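You operate a simulated robot arm through the tools that you are given. There is no shell and no other tool. Be economical: measure what you need, move in short steps, check, and stop when the job is done.

You are at the controls of a simulated robot arm. One attempt, no reset.

JOB
Slide the glass pad along the sorting table top until it stands next to the green tumbler.

Only the result counts: the job must be done as asked and must still hold three seconds after the hand-in. Knocking over, shifting, dropping, spilling or breaking anything else fails it.

ROBOT AND FRAMES
A 7-joint arm with a two-finger parallel gripper, fixed in place. Base frame: the origin is at the foot of the arm, x ahead of it, y to its left, z up; the work surface is at about z = 800. Lengths are in mm, angles in rad, forces in N, time in s.
With the tool pointing down near the work surface it reaches from about 240 to 680 mm from the base axis. Its first joint turns from -1.152 to 1.152 rad. Payload 2.4 kg.
Tool frame: the origin (TCP) lies between the finger pads and is the grasp point; the fingertips stand 30 mm ahead of it; z points along the fingers, y is the line along which they close. The gripper opens to 94 mm. The fingers are 28 mm wide and 10 mm thick; the gripper's body (50 by 96 mm) begins 55 mm behind the TCP.
Orientation is that of the tool frame in the base frame, as a unit quaternion [w, x, y, z]. With the fingers straight down and closing along the base's y, the tool's x points along the base's -x, its y along +y and its z along -z.

CONTROLS
- The arm moves only by the tool jog_arm. Its argument "plan" is text: rows parted by semicolons, each of 7 numbers parted by spaces: the shift along the base's x, y, z in units of 30 mm (1.0 is 30 mm), then the turn, a rotation vector about the base's x, y, z in units of 5 degrees (1.0 is 5 degrees), then the finger opening in mm, from 0 to 94. In form: x y z ax ay az jaw; .... A call has 1 to 8 rows; each row shifts and turns the commanded pose from where the row before left it. A call with a number of a shift or a turn outside -1 to 1 is refused whole. Rows are played at 5 a second. More than 50 mm and 0.15 rad between two rows, or a gripper value outside its range, and nothing of the call is played. Where a pose cannot be reached the arm comes as near as it can. A force on the tool above 40 N (or 10 N above the force at the start of the call, whichever is more), or a blocked arm, ends the call early, and 0.2 s more pass. The fingers move at their own pace (about 153 mm/s each) and stop on an object; they squeeze with about 28 N. The grip force told is the motor's: it shows also when the fingers shut on nothing. Time passes only in rows, and 0.2 s behind the last, so rows that do not move let the fingers close. It gives the time, the measured TCP pose, the force on the tool (base axes), the opening and the grip force at its end, in the units of the frame above (readings bear some noise), and new pictures: "pictures" is both (left out), scene, wrist or none.
- Cameras (640 x 400 px; columns grow to the right, rows downward): "scene" is fixed at [36.8, 469.1, 1446.8]; the picture's right is [-0.77, -0.63, 0.00], its down [-0.34, 0.41, -0.85] and it looks along [0.54, -0.65, -0.53] (base axes); focal length 315 px, centre (320, 200). "wrist" rides on the gripper at [76, 14, -103] in the tool frame; the picture's right is [-0.18, 0.98, 0.00], its down [-0.75, -0.14, -0.64] and it looks along [-0.63, -0.12, 0.77] (tool axes); focal length 243 px, centre (320, 200). There is no depth. A picture from a camera that has moved, and an enlarged one, comes with that camera's place and axes in the base frame and with its lens.
- enlarge(camera, box): a new picture of the part [left, top, right, bottom] of that camera's present view, enlarged. It takes no simulated time.
- job_done(): hands the job in; it is judged then, once.

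Work in short steps. Places have to be worked out from the pictures, the camera data and where the tool is seen: move nearer, look again, correct. Check each grasp and each placing, and mend what went wrong. You have 90 turns and 200 pictures in all, those below and enlarged ones among them. Open the gripper and draw the arm clear of the work before you hand the job in, unless the task says otherwise; then end with one line.

The tools are called by a JSON object that holds its "op" and its "data". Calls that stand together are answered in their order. jog_arm: Moves the arm, as the interface text tells. Its arguments: {"type":"object","properties":{"plan":{"type":"string"},"pictures":{"type":"string","enum":["both","scene","wrist","none"]}},"required":["plan"]} The other tools are called the same way: enlarge (camera, box) takes an enlarged picture of a part of a camera's view; job_done () hands the job in.

At the start:

```text
time_s: 0.0
ee_pos: [419.0, -105.9, 1000.0]
orientation: [0.001, -0.001, 1.0, 0.0]
force: [-0.1, 0.7, 0.3]
finger_gap: 94.3
finger_force: 0.0
```

scene: 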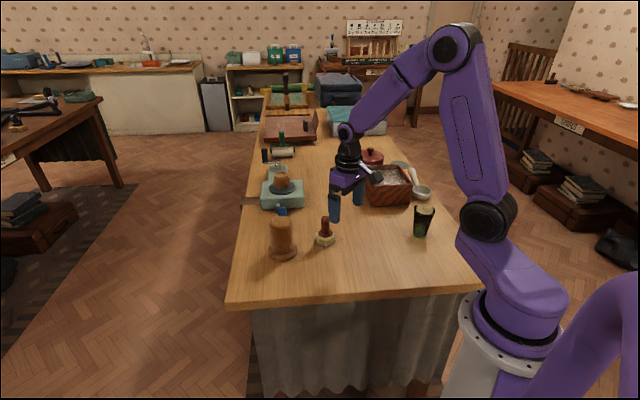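
wrist: 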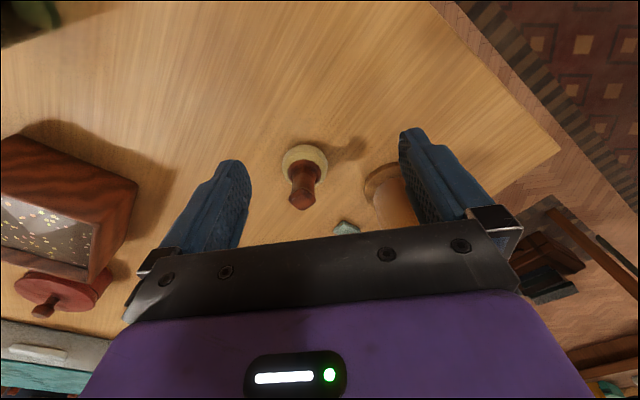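

I'll enlarge the scene to identify the objects near the arm.

{"op": "enlarge", "data": {"camera": "scene", "box": [230, 140, 470, 290]}}

{"op": "enlarge", "data": {"camera": "wrist", "box": [200, 100, 480, 275]}}

```text
2.67 times, centred on (350, 215) of scene
camera zoom: at [36.8, 469.1, 1446.8], right [-0.77, -0.63, 0.0], down [-0.34, 0.41, -0.85], along [0.54, -0.65, -0.53], focal length 840 px, centre (240, 160)
```

zoom: 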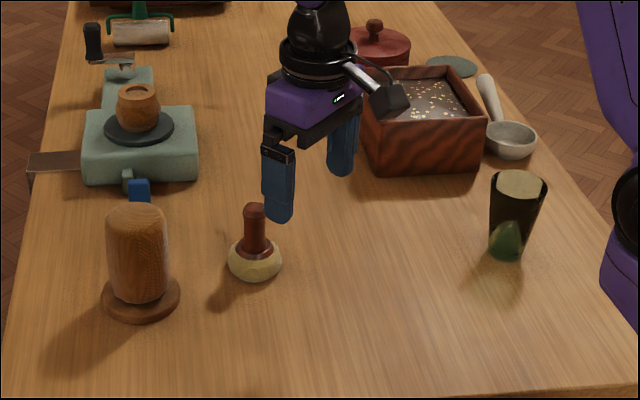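

```text
2.29 times, centred on (340, 188) of wrist
camera zoom: at [343.1, -91.4, 1102.6], right [0.18, 0.98, 0.0], down [0.75, -0.14, 0.64], along [0.63, -0.12, -0.77], focal length 555 px, centre (274, 229)
```

zoom: 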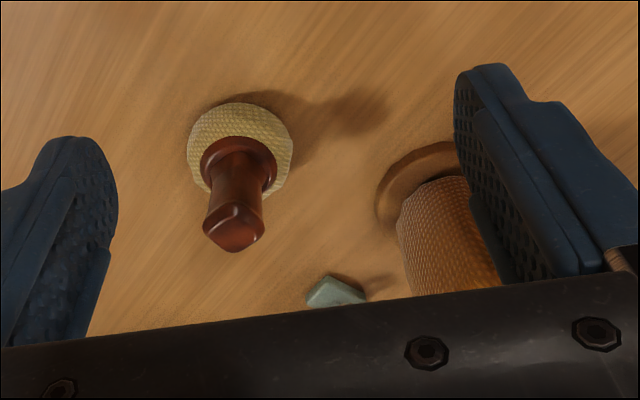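

I need to identify which item is the "glass pad": zoom on the flat disc by the scoop, the tumbler, and others.

{"op": "enlarge", "data": {"camera": "scene", "box": [350, 140, 446, 200]}}

{"op": "enlarge", "data": {"camera": "scene", "box": [390, 190, 454, 250]}}

{"op": "enlarge", "data": {"camera": "scene", "box": [240, 60, 400, 160]}}

{"op": "enlarge", "data": {"camera": "scene", "box": [235, 160, 355, 270]}}

```text
6.67 times, centred on (398, 170) of scene
camera zoom: at [36.8, 469.1, 1446.8], right [-0.77, -0.63, 0.0], down [-0.34, 0.41, -0.85], along [0.54, -0.65, -0.53], focal length 2099 px, centre (-200, 400)
```

zoom: 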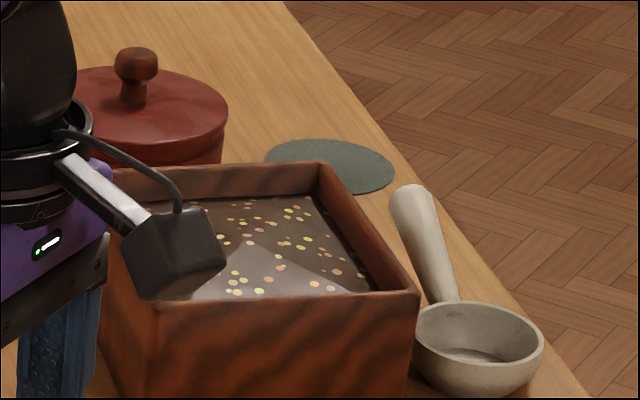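

```text
6.67 times, centred on (422, 220) of scene
camera zoom: at [36.8, 469.1, 1446.8], right [-0.77, -0.63, 0.0], down [-0.34, 0.41, -0.85], along [0.54, -0.65, -0.53], focal length 2099 px, centre (-360, 67)
```

zoom: 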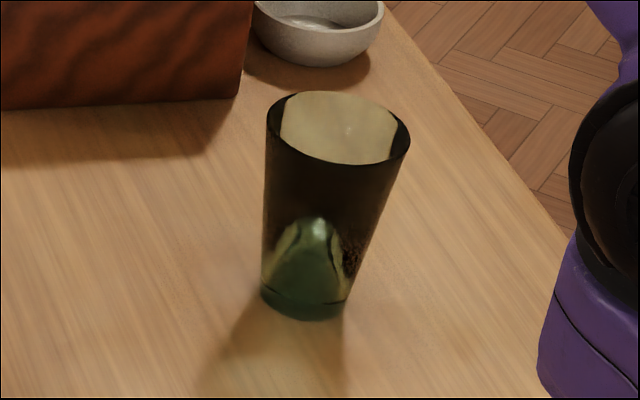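

```text
4.00 times, centred on (320, 110) of scene
camera zoom: at [36.8, 469.1, 1446.8], right [-0.77, -0.63, 0.0], down [-0.34, 0.41, -0.85], along [0.54, -0.65, -0.53], focal length 1259 px, centre (320, 560)
```

zoom: 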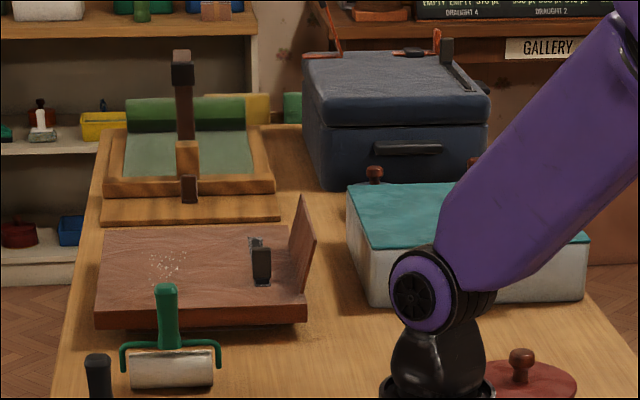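

```text
3.64 times, centred on (295, 215) of scene
camera zoom: at [36.8, 469.1, 1446.8], right [-0.77, -0.63, 0.0], down [-0.34, 0.41, -0.85], along [0.54, -0.65, -0.53], focal length 1145 px, centre (411, 146)
```

zoom: 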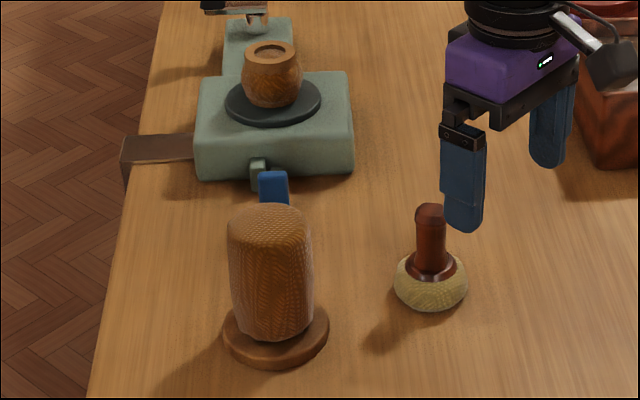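

The flat disc by the scoop looks out of reach (~1000 mm). Near candidates are the handled pad around (526,-147) and something blue/teal near (660,-100) hidden behind the wooden post. I'll move up and forward for a better look.

{"op": "jog_arm", "data": {"plan": "1 0 1 0 0 0 94; 1 0 1 0 0 0 94; 1 0 1 0 0 0 94; 1 0 0 0 0 0 94; 0 0 0 0 0 0 94"}}

```text
time_s: 1.2
ee_pos: [539.6, -104.2, 1091.1]
orientation: [0.0, 0.0, 1.0, 0.001]
force: [-0.7, -0.2, -0.9]
finger_gap: 93.9
finger_force: 0.0
camera wrist: at [463.3, -90.5, 1192.6], right [0.18, 0.98, 0.0], down [0.75, -0.14, 0.64], along [0.63, -0.12, -0.77], focal length 243 px, centre (320, 200)
```

scene: 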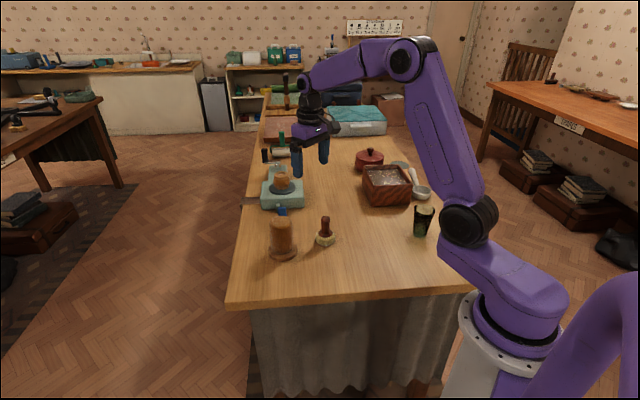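
wrist: 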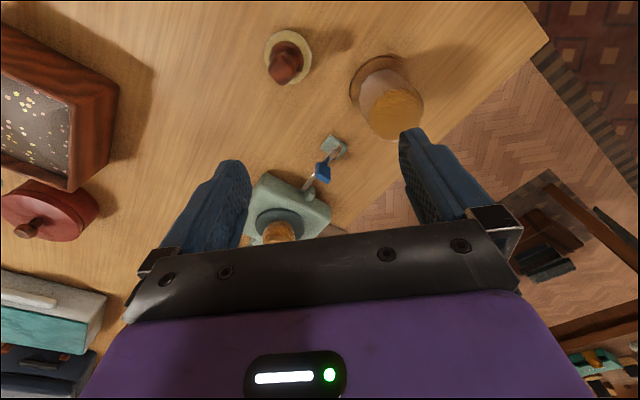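

{"op": "enlarge", "data": {"camera": "wrist", "box": [240, 20, 440, 245]}}

{"op": "enlarge", "data": {"camera": "scene", "box": [255, 190, 351, 265]}}

```text
1.78 times, centred on (340, 132) of wrist
camera zoom: at [463.3, -90.5, 1192.6], right [0.18, 0.98, 0.0], down [0.75, -0.14, 0.64], along [0.63, -0.12, -0.77], focal length 431 px, centre (284, 320)
```

zoom: 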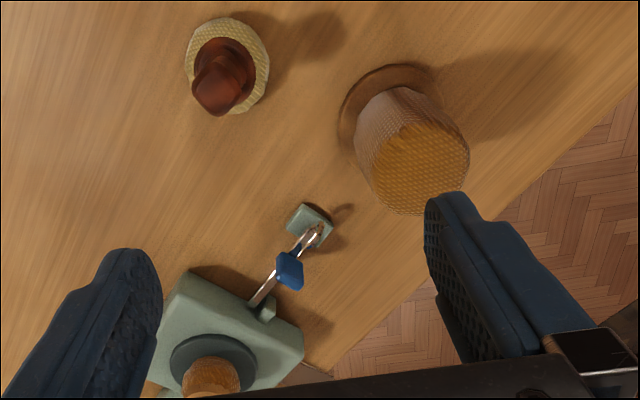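

```text
5.33 times, centred on (303, 228) of scene
camera zoom: at [36.9, 469.1, 1446.8], right [-0.77, -0.63, 0.0], down [-0.34, 0.41, -0.85], along [0.54, -0.65, -0.53], focal length 1679 px, centre (411, 53)
```

zoom: 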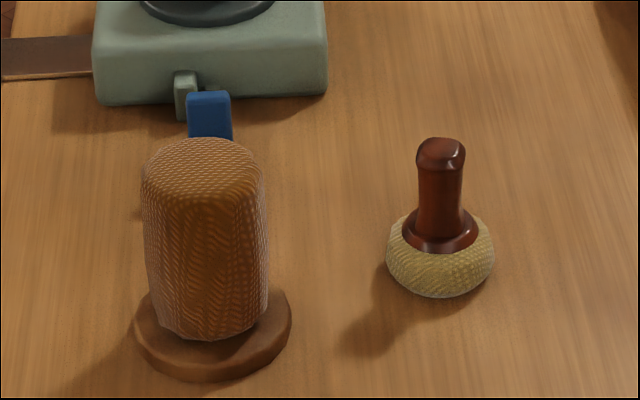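

The pad (cream pad with handle, ~64 mm across, ~90 tall) stands at about (520,-145); tumbler at about (302,-357), rim radius ~33, top ~905. I'll go above the handle and check alignment.

{"op": "jog_arm", "data": {"plan": "-0.65 -0.7 0 0 0 0 80; 0 -0.67 -1 0 0 0 80; 0 0 -1 0 0 0 80; 0 0 -1 0 0 0 80; 0 0 -1 0 0 0 80; 0 0 0 0 0 0 80"}}

```text
time_s: 2.6
ee_pos: [519.1, -145.1, 970.9]
orientation: [0.001, -0.001, 1.0, 0.001]
force: [0.4, -0.4, 0.7]
finger_gap: 80.0
finger_force: 0.1
camera wrist: at [442.9, -132.0, 1072.5], right [0.18, 0.98, 0.0], down [0.75, -0.14, 0.64], along [0.63, -0.12, -0.77], focal length 243 px, centre (320, 200)
```

scene: 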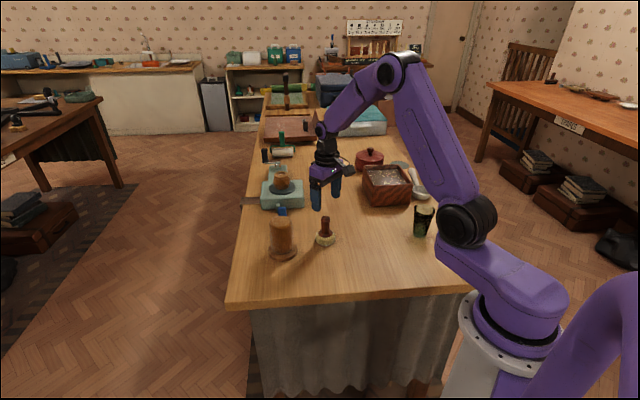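
wrist: 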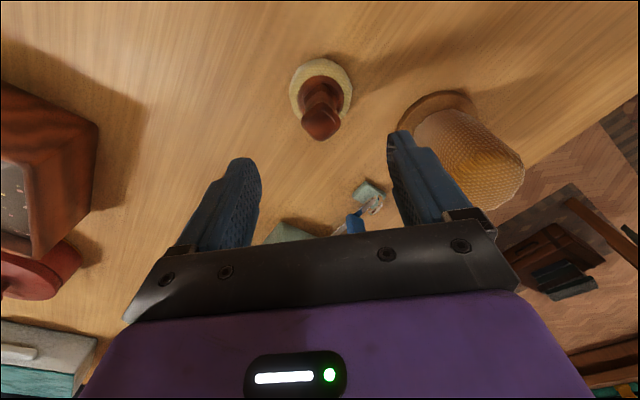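

Aligned: handle estimated at (517,-146). Descend with a 60 mm opening.

{"op": "jog_arm", "data": {"plan": "-0.07 -0.03 -1 0 0 0 60; 0 0 -1 0 0 0 60; 0 0 -0.7 0 0 0 60; 0 0 -0.5 0 0 0 60; 0 0 0 0 0 0 60"}}

```text
time_s: 3.8
ee_pos: [518.0, -146.8, 873.5]
orientation: [0.001, -0.001, 1.0, 0.0]
force: [-0.6, 0.1, 0.1]
finger_gap: 60.1
finger_force: 0.0
camera wrist: at [441.7, -133.6, 976.1], right [0.18, 0.98, 0.0], down [0.75, -0.14, 0.64], along [0.63, -0.12, -0.77], focal length 243 px, centre (320, 200)
```

scene: 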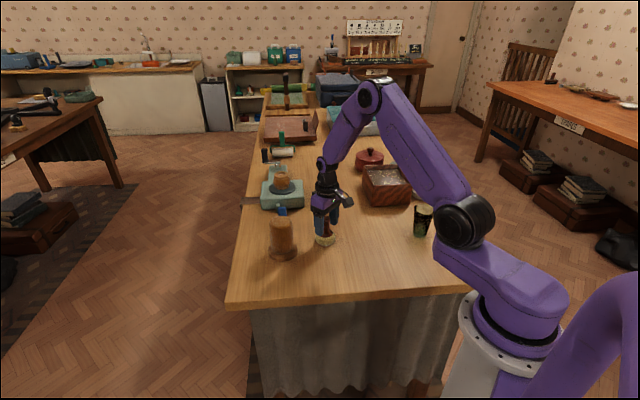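
wrist: 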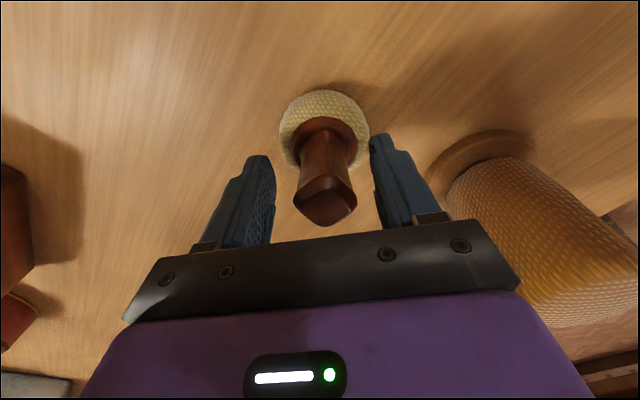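

Handle is between the fingers; close the gripper.

{"op": "jog_arm", "data": {"plan": "0 0 0 0 0 0 40; 0 0 0 0 0 0 20; 0 0 0 0 0 0 10; 0 0 0 0 0 0 10", "pictures": "wrist"}}

```text
time_s: 4.8
ee_pos: [518.2, -147.0, 874.4]
orientation: [0.001, -0.001, 1.0, 0.001]
force: [0.2, -0.1, -1.7]
finger_gap: 34.3
finger_force: 28.0
camera wrist: at [441.7, -133.6, 976.3], right [0.18, 0.98, 0.0], down [0.75, -0.14, 0.64], along [0.63, -0.12, -0.77], focal length 243 px, centre (320, 200)
```

wrist: 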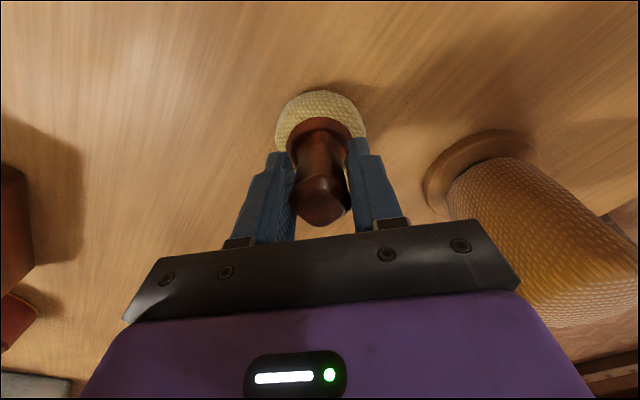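

Gripped at 34 mm (collar/handle), 28 N. Now slide it a short way toward the tumbler at constant height and check.

{"op": "jog_arm", "data": {"plan": "-0.2 -0.2 0 0 0 0 10; -0.4 -0.4 0 0 0 0 10; -0.4 -0.4 0 0 0 0 10; 0 0 0 0 0 0 10"}}

```text
time_s: 5.8
ee_pos: [487.8, -177.5, 874.4]
orientation: [0.002, -0.001, 1.0, 0.0]
force: [0.9, -1.6, 3.2]
finger_gap: 34.3
finger_force: 27.4
camera wrist: at [411.5, -164.5, 976.2], right [0.18, 0.98, 0.0], down [0.75, -0.14, 0.64], along [0.63, -0.12, -0.76], focal length 243 px, centre (320, 200)
```

scene: 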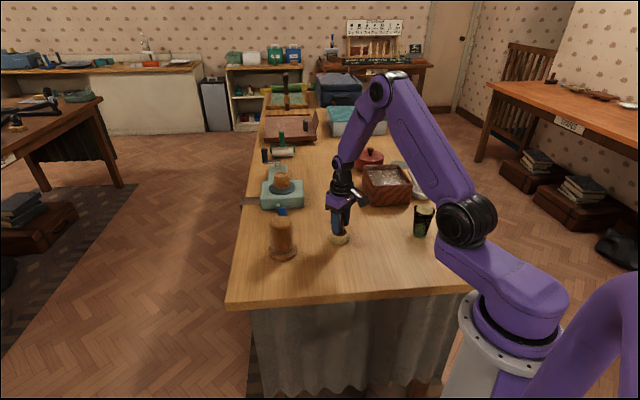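
wrist: 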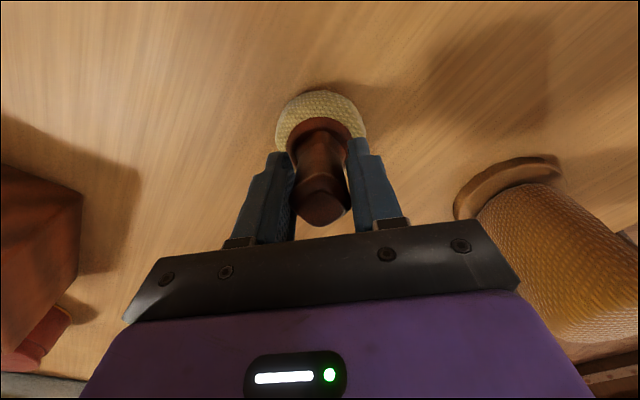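

The pad follows upright with low force. Continue to about (410,-253).

{"op": "jog_arm", "data": {"plan": "-0.4 -0.4 0 0 0 0 10; -0.5 -0.5 0 0 0 0 10; -0.5 -0.5 0 0 0 0 10; -0.5 -0.5 0 0 0 0 10; -0.4 -0.4 0 0 0 0 10; -0.25 -0.25 0 0 0 0 10; 0 0 0 0 0 0 10"}}

{"op": "enlarge", "data": {"camera": "scene", "box": [326, 180, 454, 260]}}

```text
time_s: 7.4
ee_pos: [411.2, -254.3, 874.1]
orientation: [0.001, 0.0, 1.0, 0.001]
force: [0.5, 1.0, 3.4]
finger_gap: 34.3
finger_force: 28.0
camera wrist: at [334.8, -240.4, 976.4], right [0.18, 0.98, 0.0], down [0.75, -0.14, 0.64], along [0.63, -0.12, -0.77], focal length 243 px, centre (320, 200)
```

scene: 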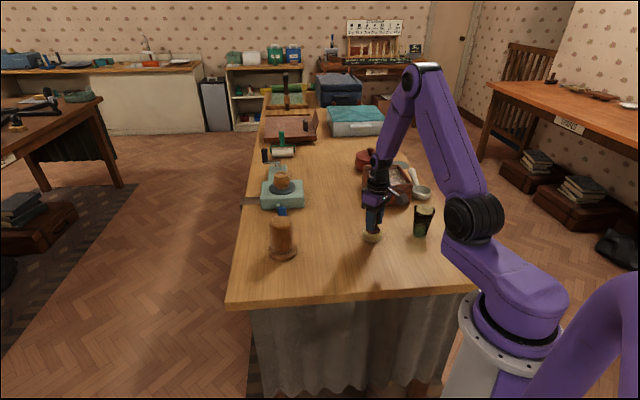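
wrist: 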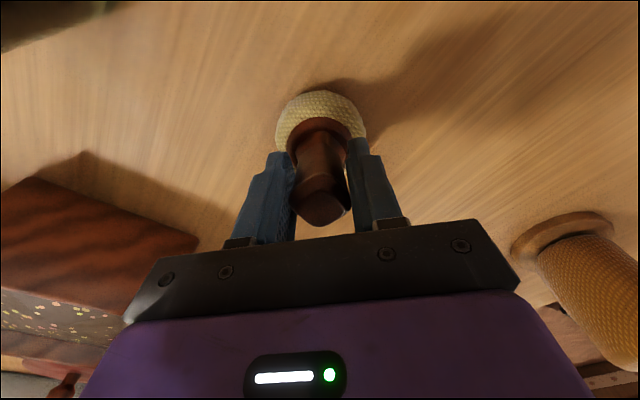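

```text
5.00 times, centred on (390, 220) of scene
camera zoom: at [36.8, 469.1, 1446.8], right [-0.77, -0.63, 0.0], down [-0.34, 0.41, -0.85], along [0.54, -0.65, -0.53], focal length 1574 px, centre (-30, 100)
```

zoom: 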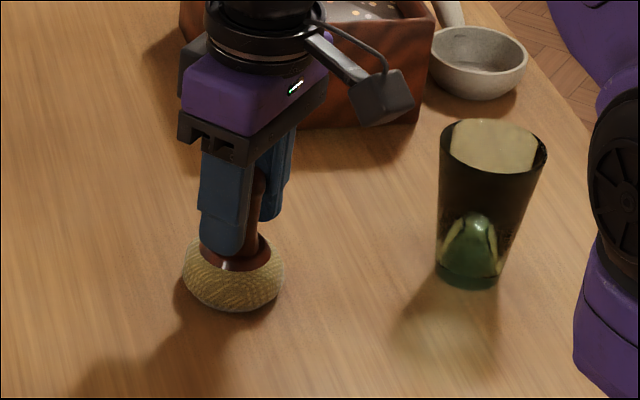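

Tumbler is ~160 mm from the pad, along about (-0.69,-0.72). Slide most of the way, ~50 mm, then recheck.

{"op": "jog_arm", "data": {"plan": "-0.4 -0.42 0 0 0 0 10; -0.4 -0.42 0 0 0 0 10; -0.4 -0.42 0 0 0 0 10; 0 0 0 0 0 0 10"}}

{"op": "enlarge", "data": {"camera": "scene", "box": [342, 180, 470, 260]}}

```text
time_s: 8.4
ee_pos: [375.3, -291.6, 874.0]
orientation: [0.001, -0.001, 1.0, 0.002]
force: [0.6, 0.0, 0.8]
finger_gap: 33.9
finger_force: 28.0
camera wrist: at [298.8, -278.0, 976.5], right [0.18, 0.98, 0.0], down [0.75, -0.14, 0.64], along [0.63, -0.12, -0.77], focal length 243 px, centre (320, 200)
```

scene: 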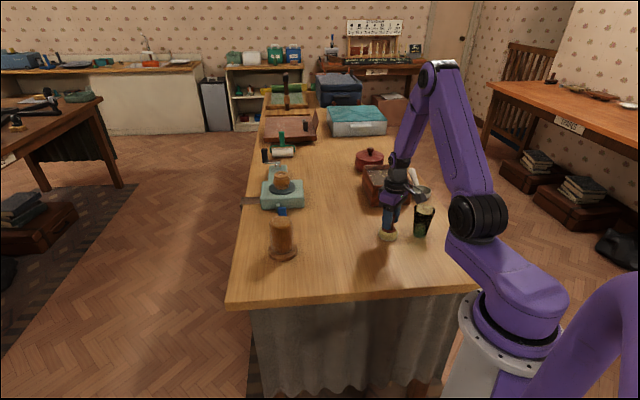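
wrist: 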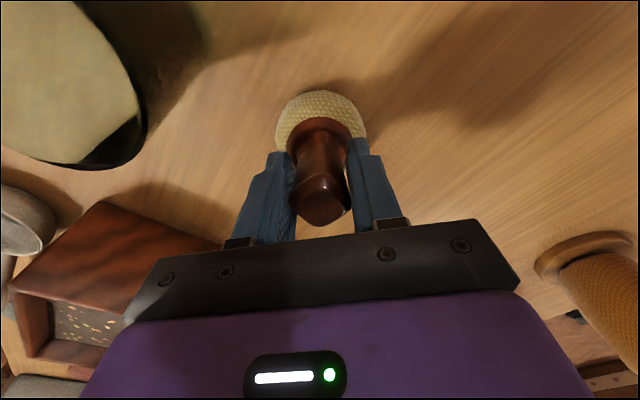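

```text
5.00 times, centred on (406, 220) of scene
camera zoom: at [36.9, 469.1, 1446.8], right [-0.77, -0.63, 0.0], down [-0.34, 0.41, -0.85], along [0.54, -0.65, -0.53], focal length 1574 px, centre (-110, 100)
```

zoom: 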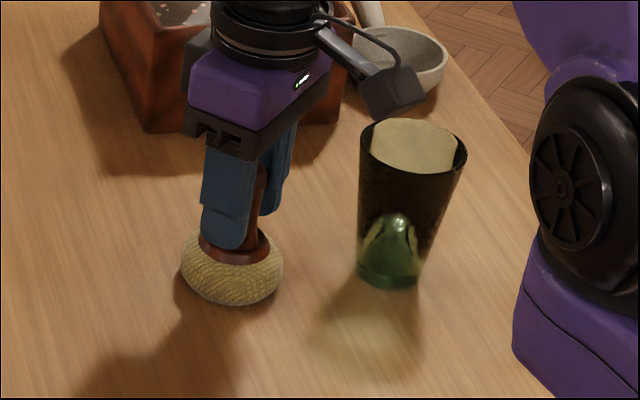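

Tumbler axis confirmed near (300,-365), 105 mm away; gap at the base ~50 mm. Slide ~23 mm more.

{"op": "jog_arm", "data": {"plan": "-0.25 -0.25 0 0 0 0 10; -0.28 -0.28 0 0 0 0 10; 0 0 0 0 0 0 10"}}

{"op": "enlarge", "data": {"camera": "scene", "box": [342, 180, 470, 260]}}

```text
time_s: 9.2
ee_pos: [359.9, -307.0, 873.1]
orientation: [0.0, -0.001, 1.0, 0.001]
force: [0.9, 0.6, 0.8]
finger_gap: 34.1
finger_force: 27.9
camera wrist: at [283.1, -293.9, 976.6], right [0.18, 0.98, 0.0], down [0.75, -0.14, 0.64], along [0.63, -0.12, -0.77], focal length 243 px, centre (320, 200)
```

scene: 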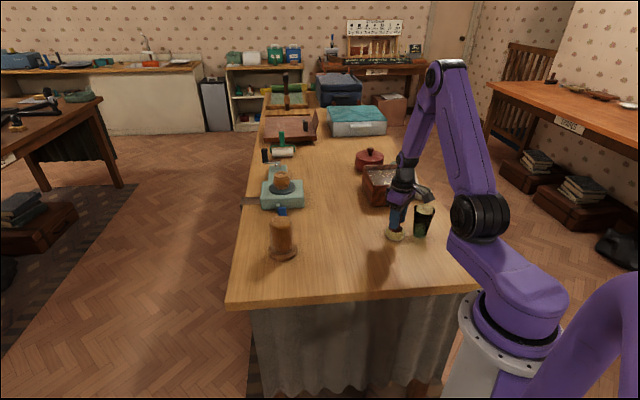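
wrist: 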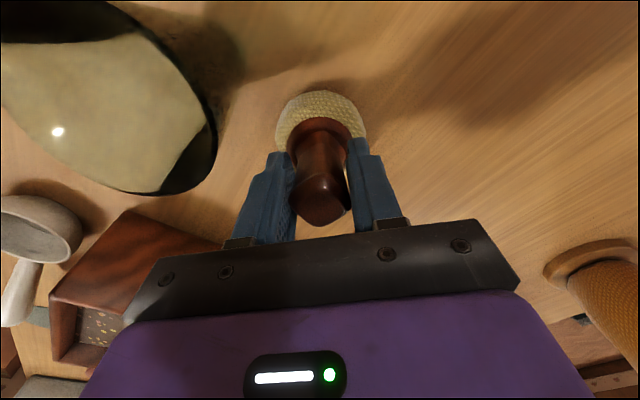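

```text
5.00 times, centred on (406, 220) of scene
camera zoom: at [36.9, 469.1, 1446.8], right [-0.77, -0.63, 0.0], down [-0.34, 0.41, -0.85], along [0.54, -0.65, -0.53], focal length 1574 px, centre (-110, 100)
```

zoom: 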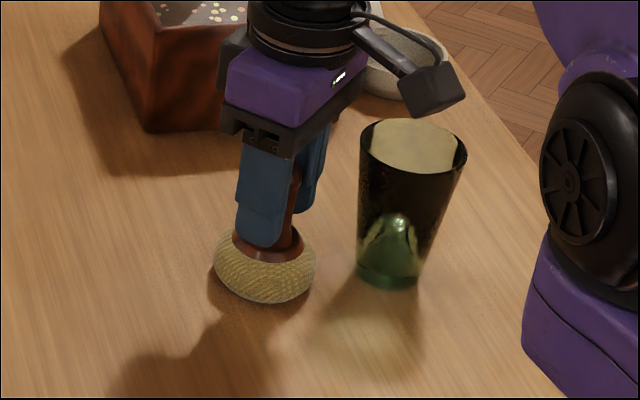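

Gap is about 28 mm at the base; nudge ~9 mm closer, then release with a small opening.

{"op": "jog_arm", "data": {"plan": "-0.22 -0.2 0 0 0 0 10; 0 0 0 0 0 0 10; 0 0 0 0 0 0 40; 0 0 0 0 0 0 46; 0 0 0 0 0 0 46"}}

{"op": "enlarge", "data": {"camera": "scene", "box": [342, 180, 470, 260]}}

```text
time_s: 10.4
ee_pos: [352.8, -313.3, 873.9]
orientation: [0.002, 0.0, 1.0, 0.001]
force: [0.0, 0.0, -0.1]
finger_gap: 46.2
finger_force: 0.0
camera wrist: at [276.7, -299.8, 976.8], right [0.18, 0.98, 0.0], down [0.75, -0.14, 0.64], along [0.63, -0.12, -0.77], focal length 243 px, centre (320, 200)
```

scene: 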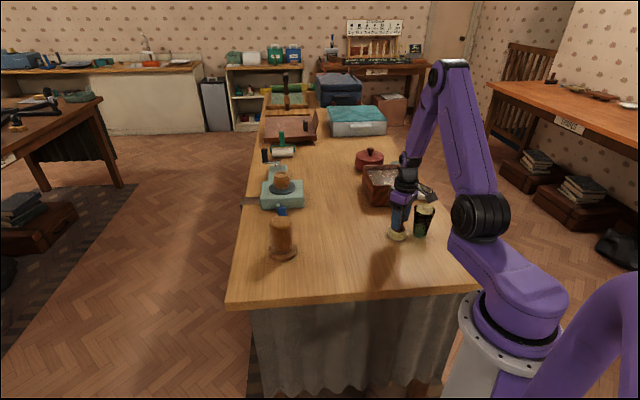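
wrist: 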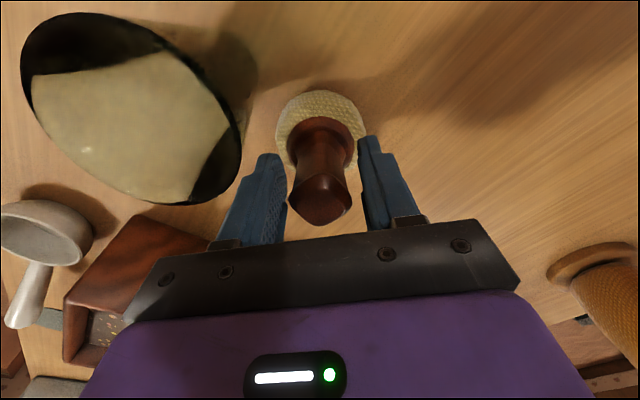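

```text
5.00 times, centred on (406, 220) of scene
camera zoom: at [36.8, 469.1, 1446.8], right [-0.77, -0.63, 0.0], down [-0.34, 0.41, -0.85], along [0.54, -0.65, -0.53], focal length 1574 px, centre (-110, 100)
```

zoom: 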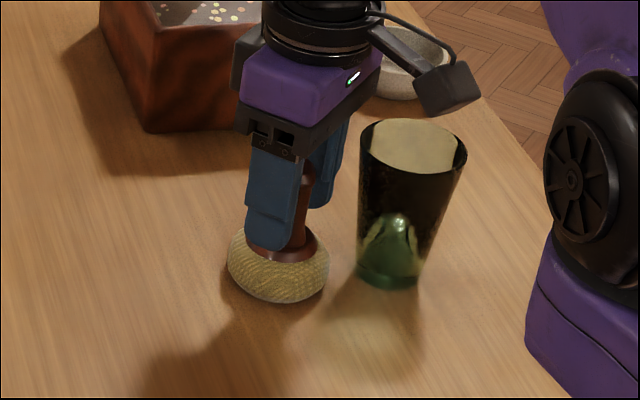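

Released; pad stands upright ~20 mm from the tumbler's base. Lift straight up, then away.

{"op": "jog_arm", "data": {"plan": "0 0 0.4 0 0 0 46; 0 0 0.8 0 0 0 46; 0 0 1 0 0 0 46; 0 0 1 0 0 0 46; 0 0 1 0 0 0 46; 0.7 0.7 0.5 0 0 0 46; 1 1 0 0 0 0 46; 1 1 0 0 0 0 46"}}

{"op": "enlarge", "data": {"camera": "scene", "box": [342, 180, 470, 260]}}

```text
time_s: 12.2
ee_pos: [435.3, -231.0, 1013.5]
orientation: [0.001, 0.0, 1.0, 0.001]
force: [0.6, -0.5, 0.5]
finger_gap: 45.9
finger_force: 0.0
camera wrist: at [358.0, -217.5, 1116.8], right [0.18, 0.98, 0.0], down [0.75, -0.14, 0.64], along [0.63, -0.12, -0.77], focal length 243 px, centre (320, 200)
```

scene: 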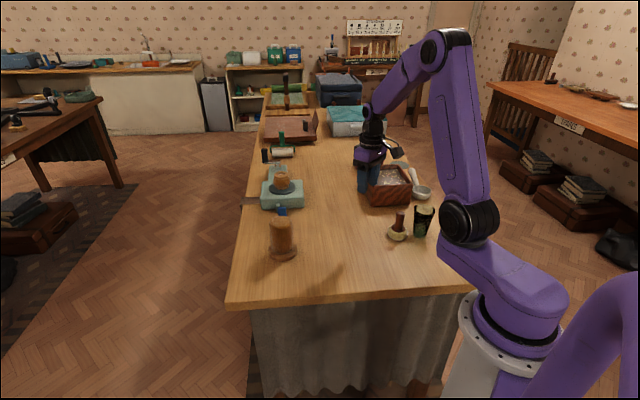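
wrist: 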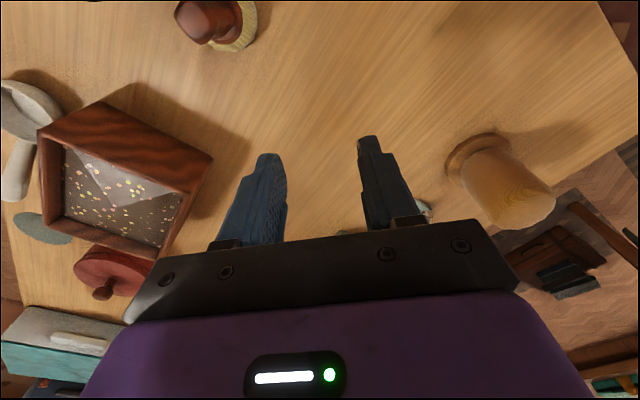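

```text
5.00 times, centred on (406, 220) of scene
camera zoom: at [36.9, 469.1, 1446.8], right [-0.77, -0.63, 0.0], down [-0.34, 0.41, -0.85], along [0.54, -0.65, -0.53], focal length 1574 px, centre (-110, 100)
```

zoom: 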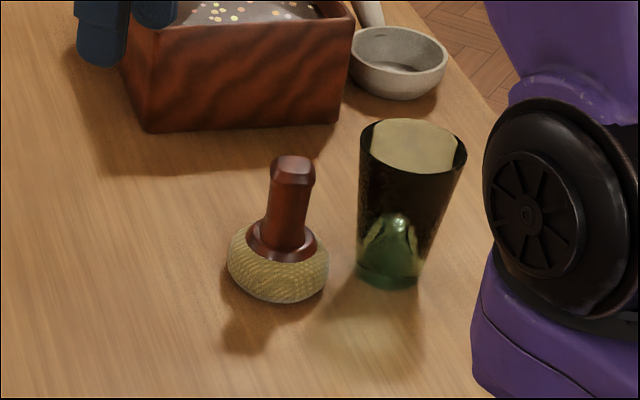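

The pad stands upright next to the tumbler, nothing else has moved, and the arm is clear.

{"op": "job_done", "data": {}}

```text
The job is handed in.
```

I slid the handled pad along the table top. It now stands upright about 20 mm from the base of the green tumbler. I took this to be the glass pad because the flat disc by the scoop is out of the arm's reach. The gripper is open, the arm is clear, and nothing else was seen to move.
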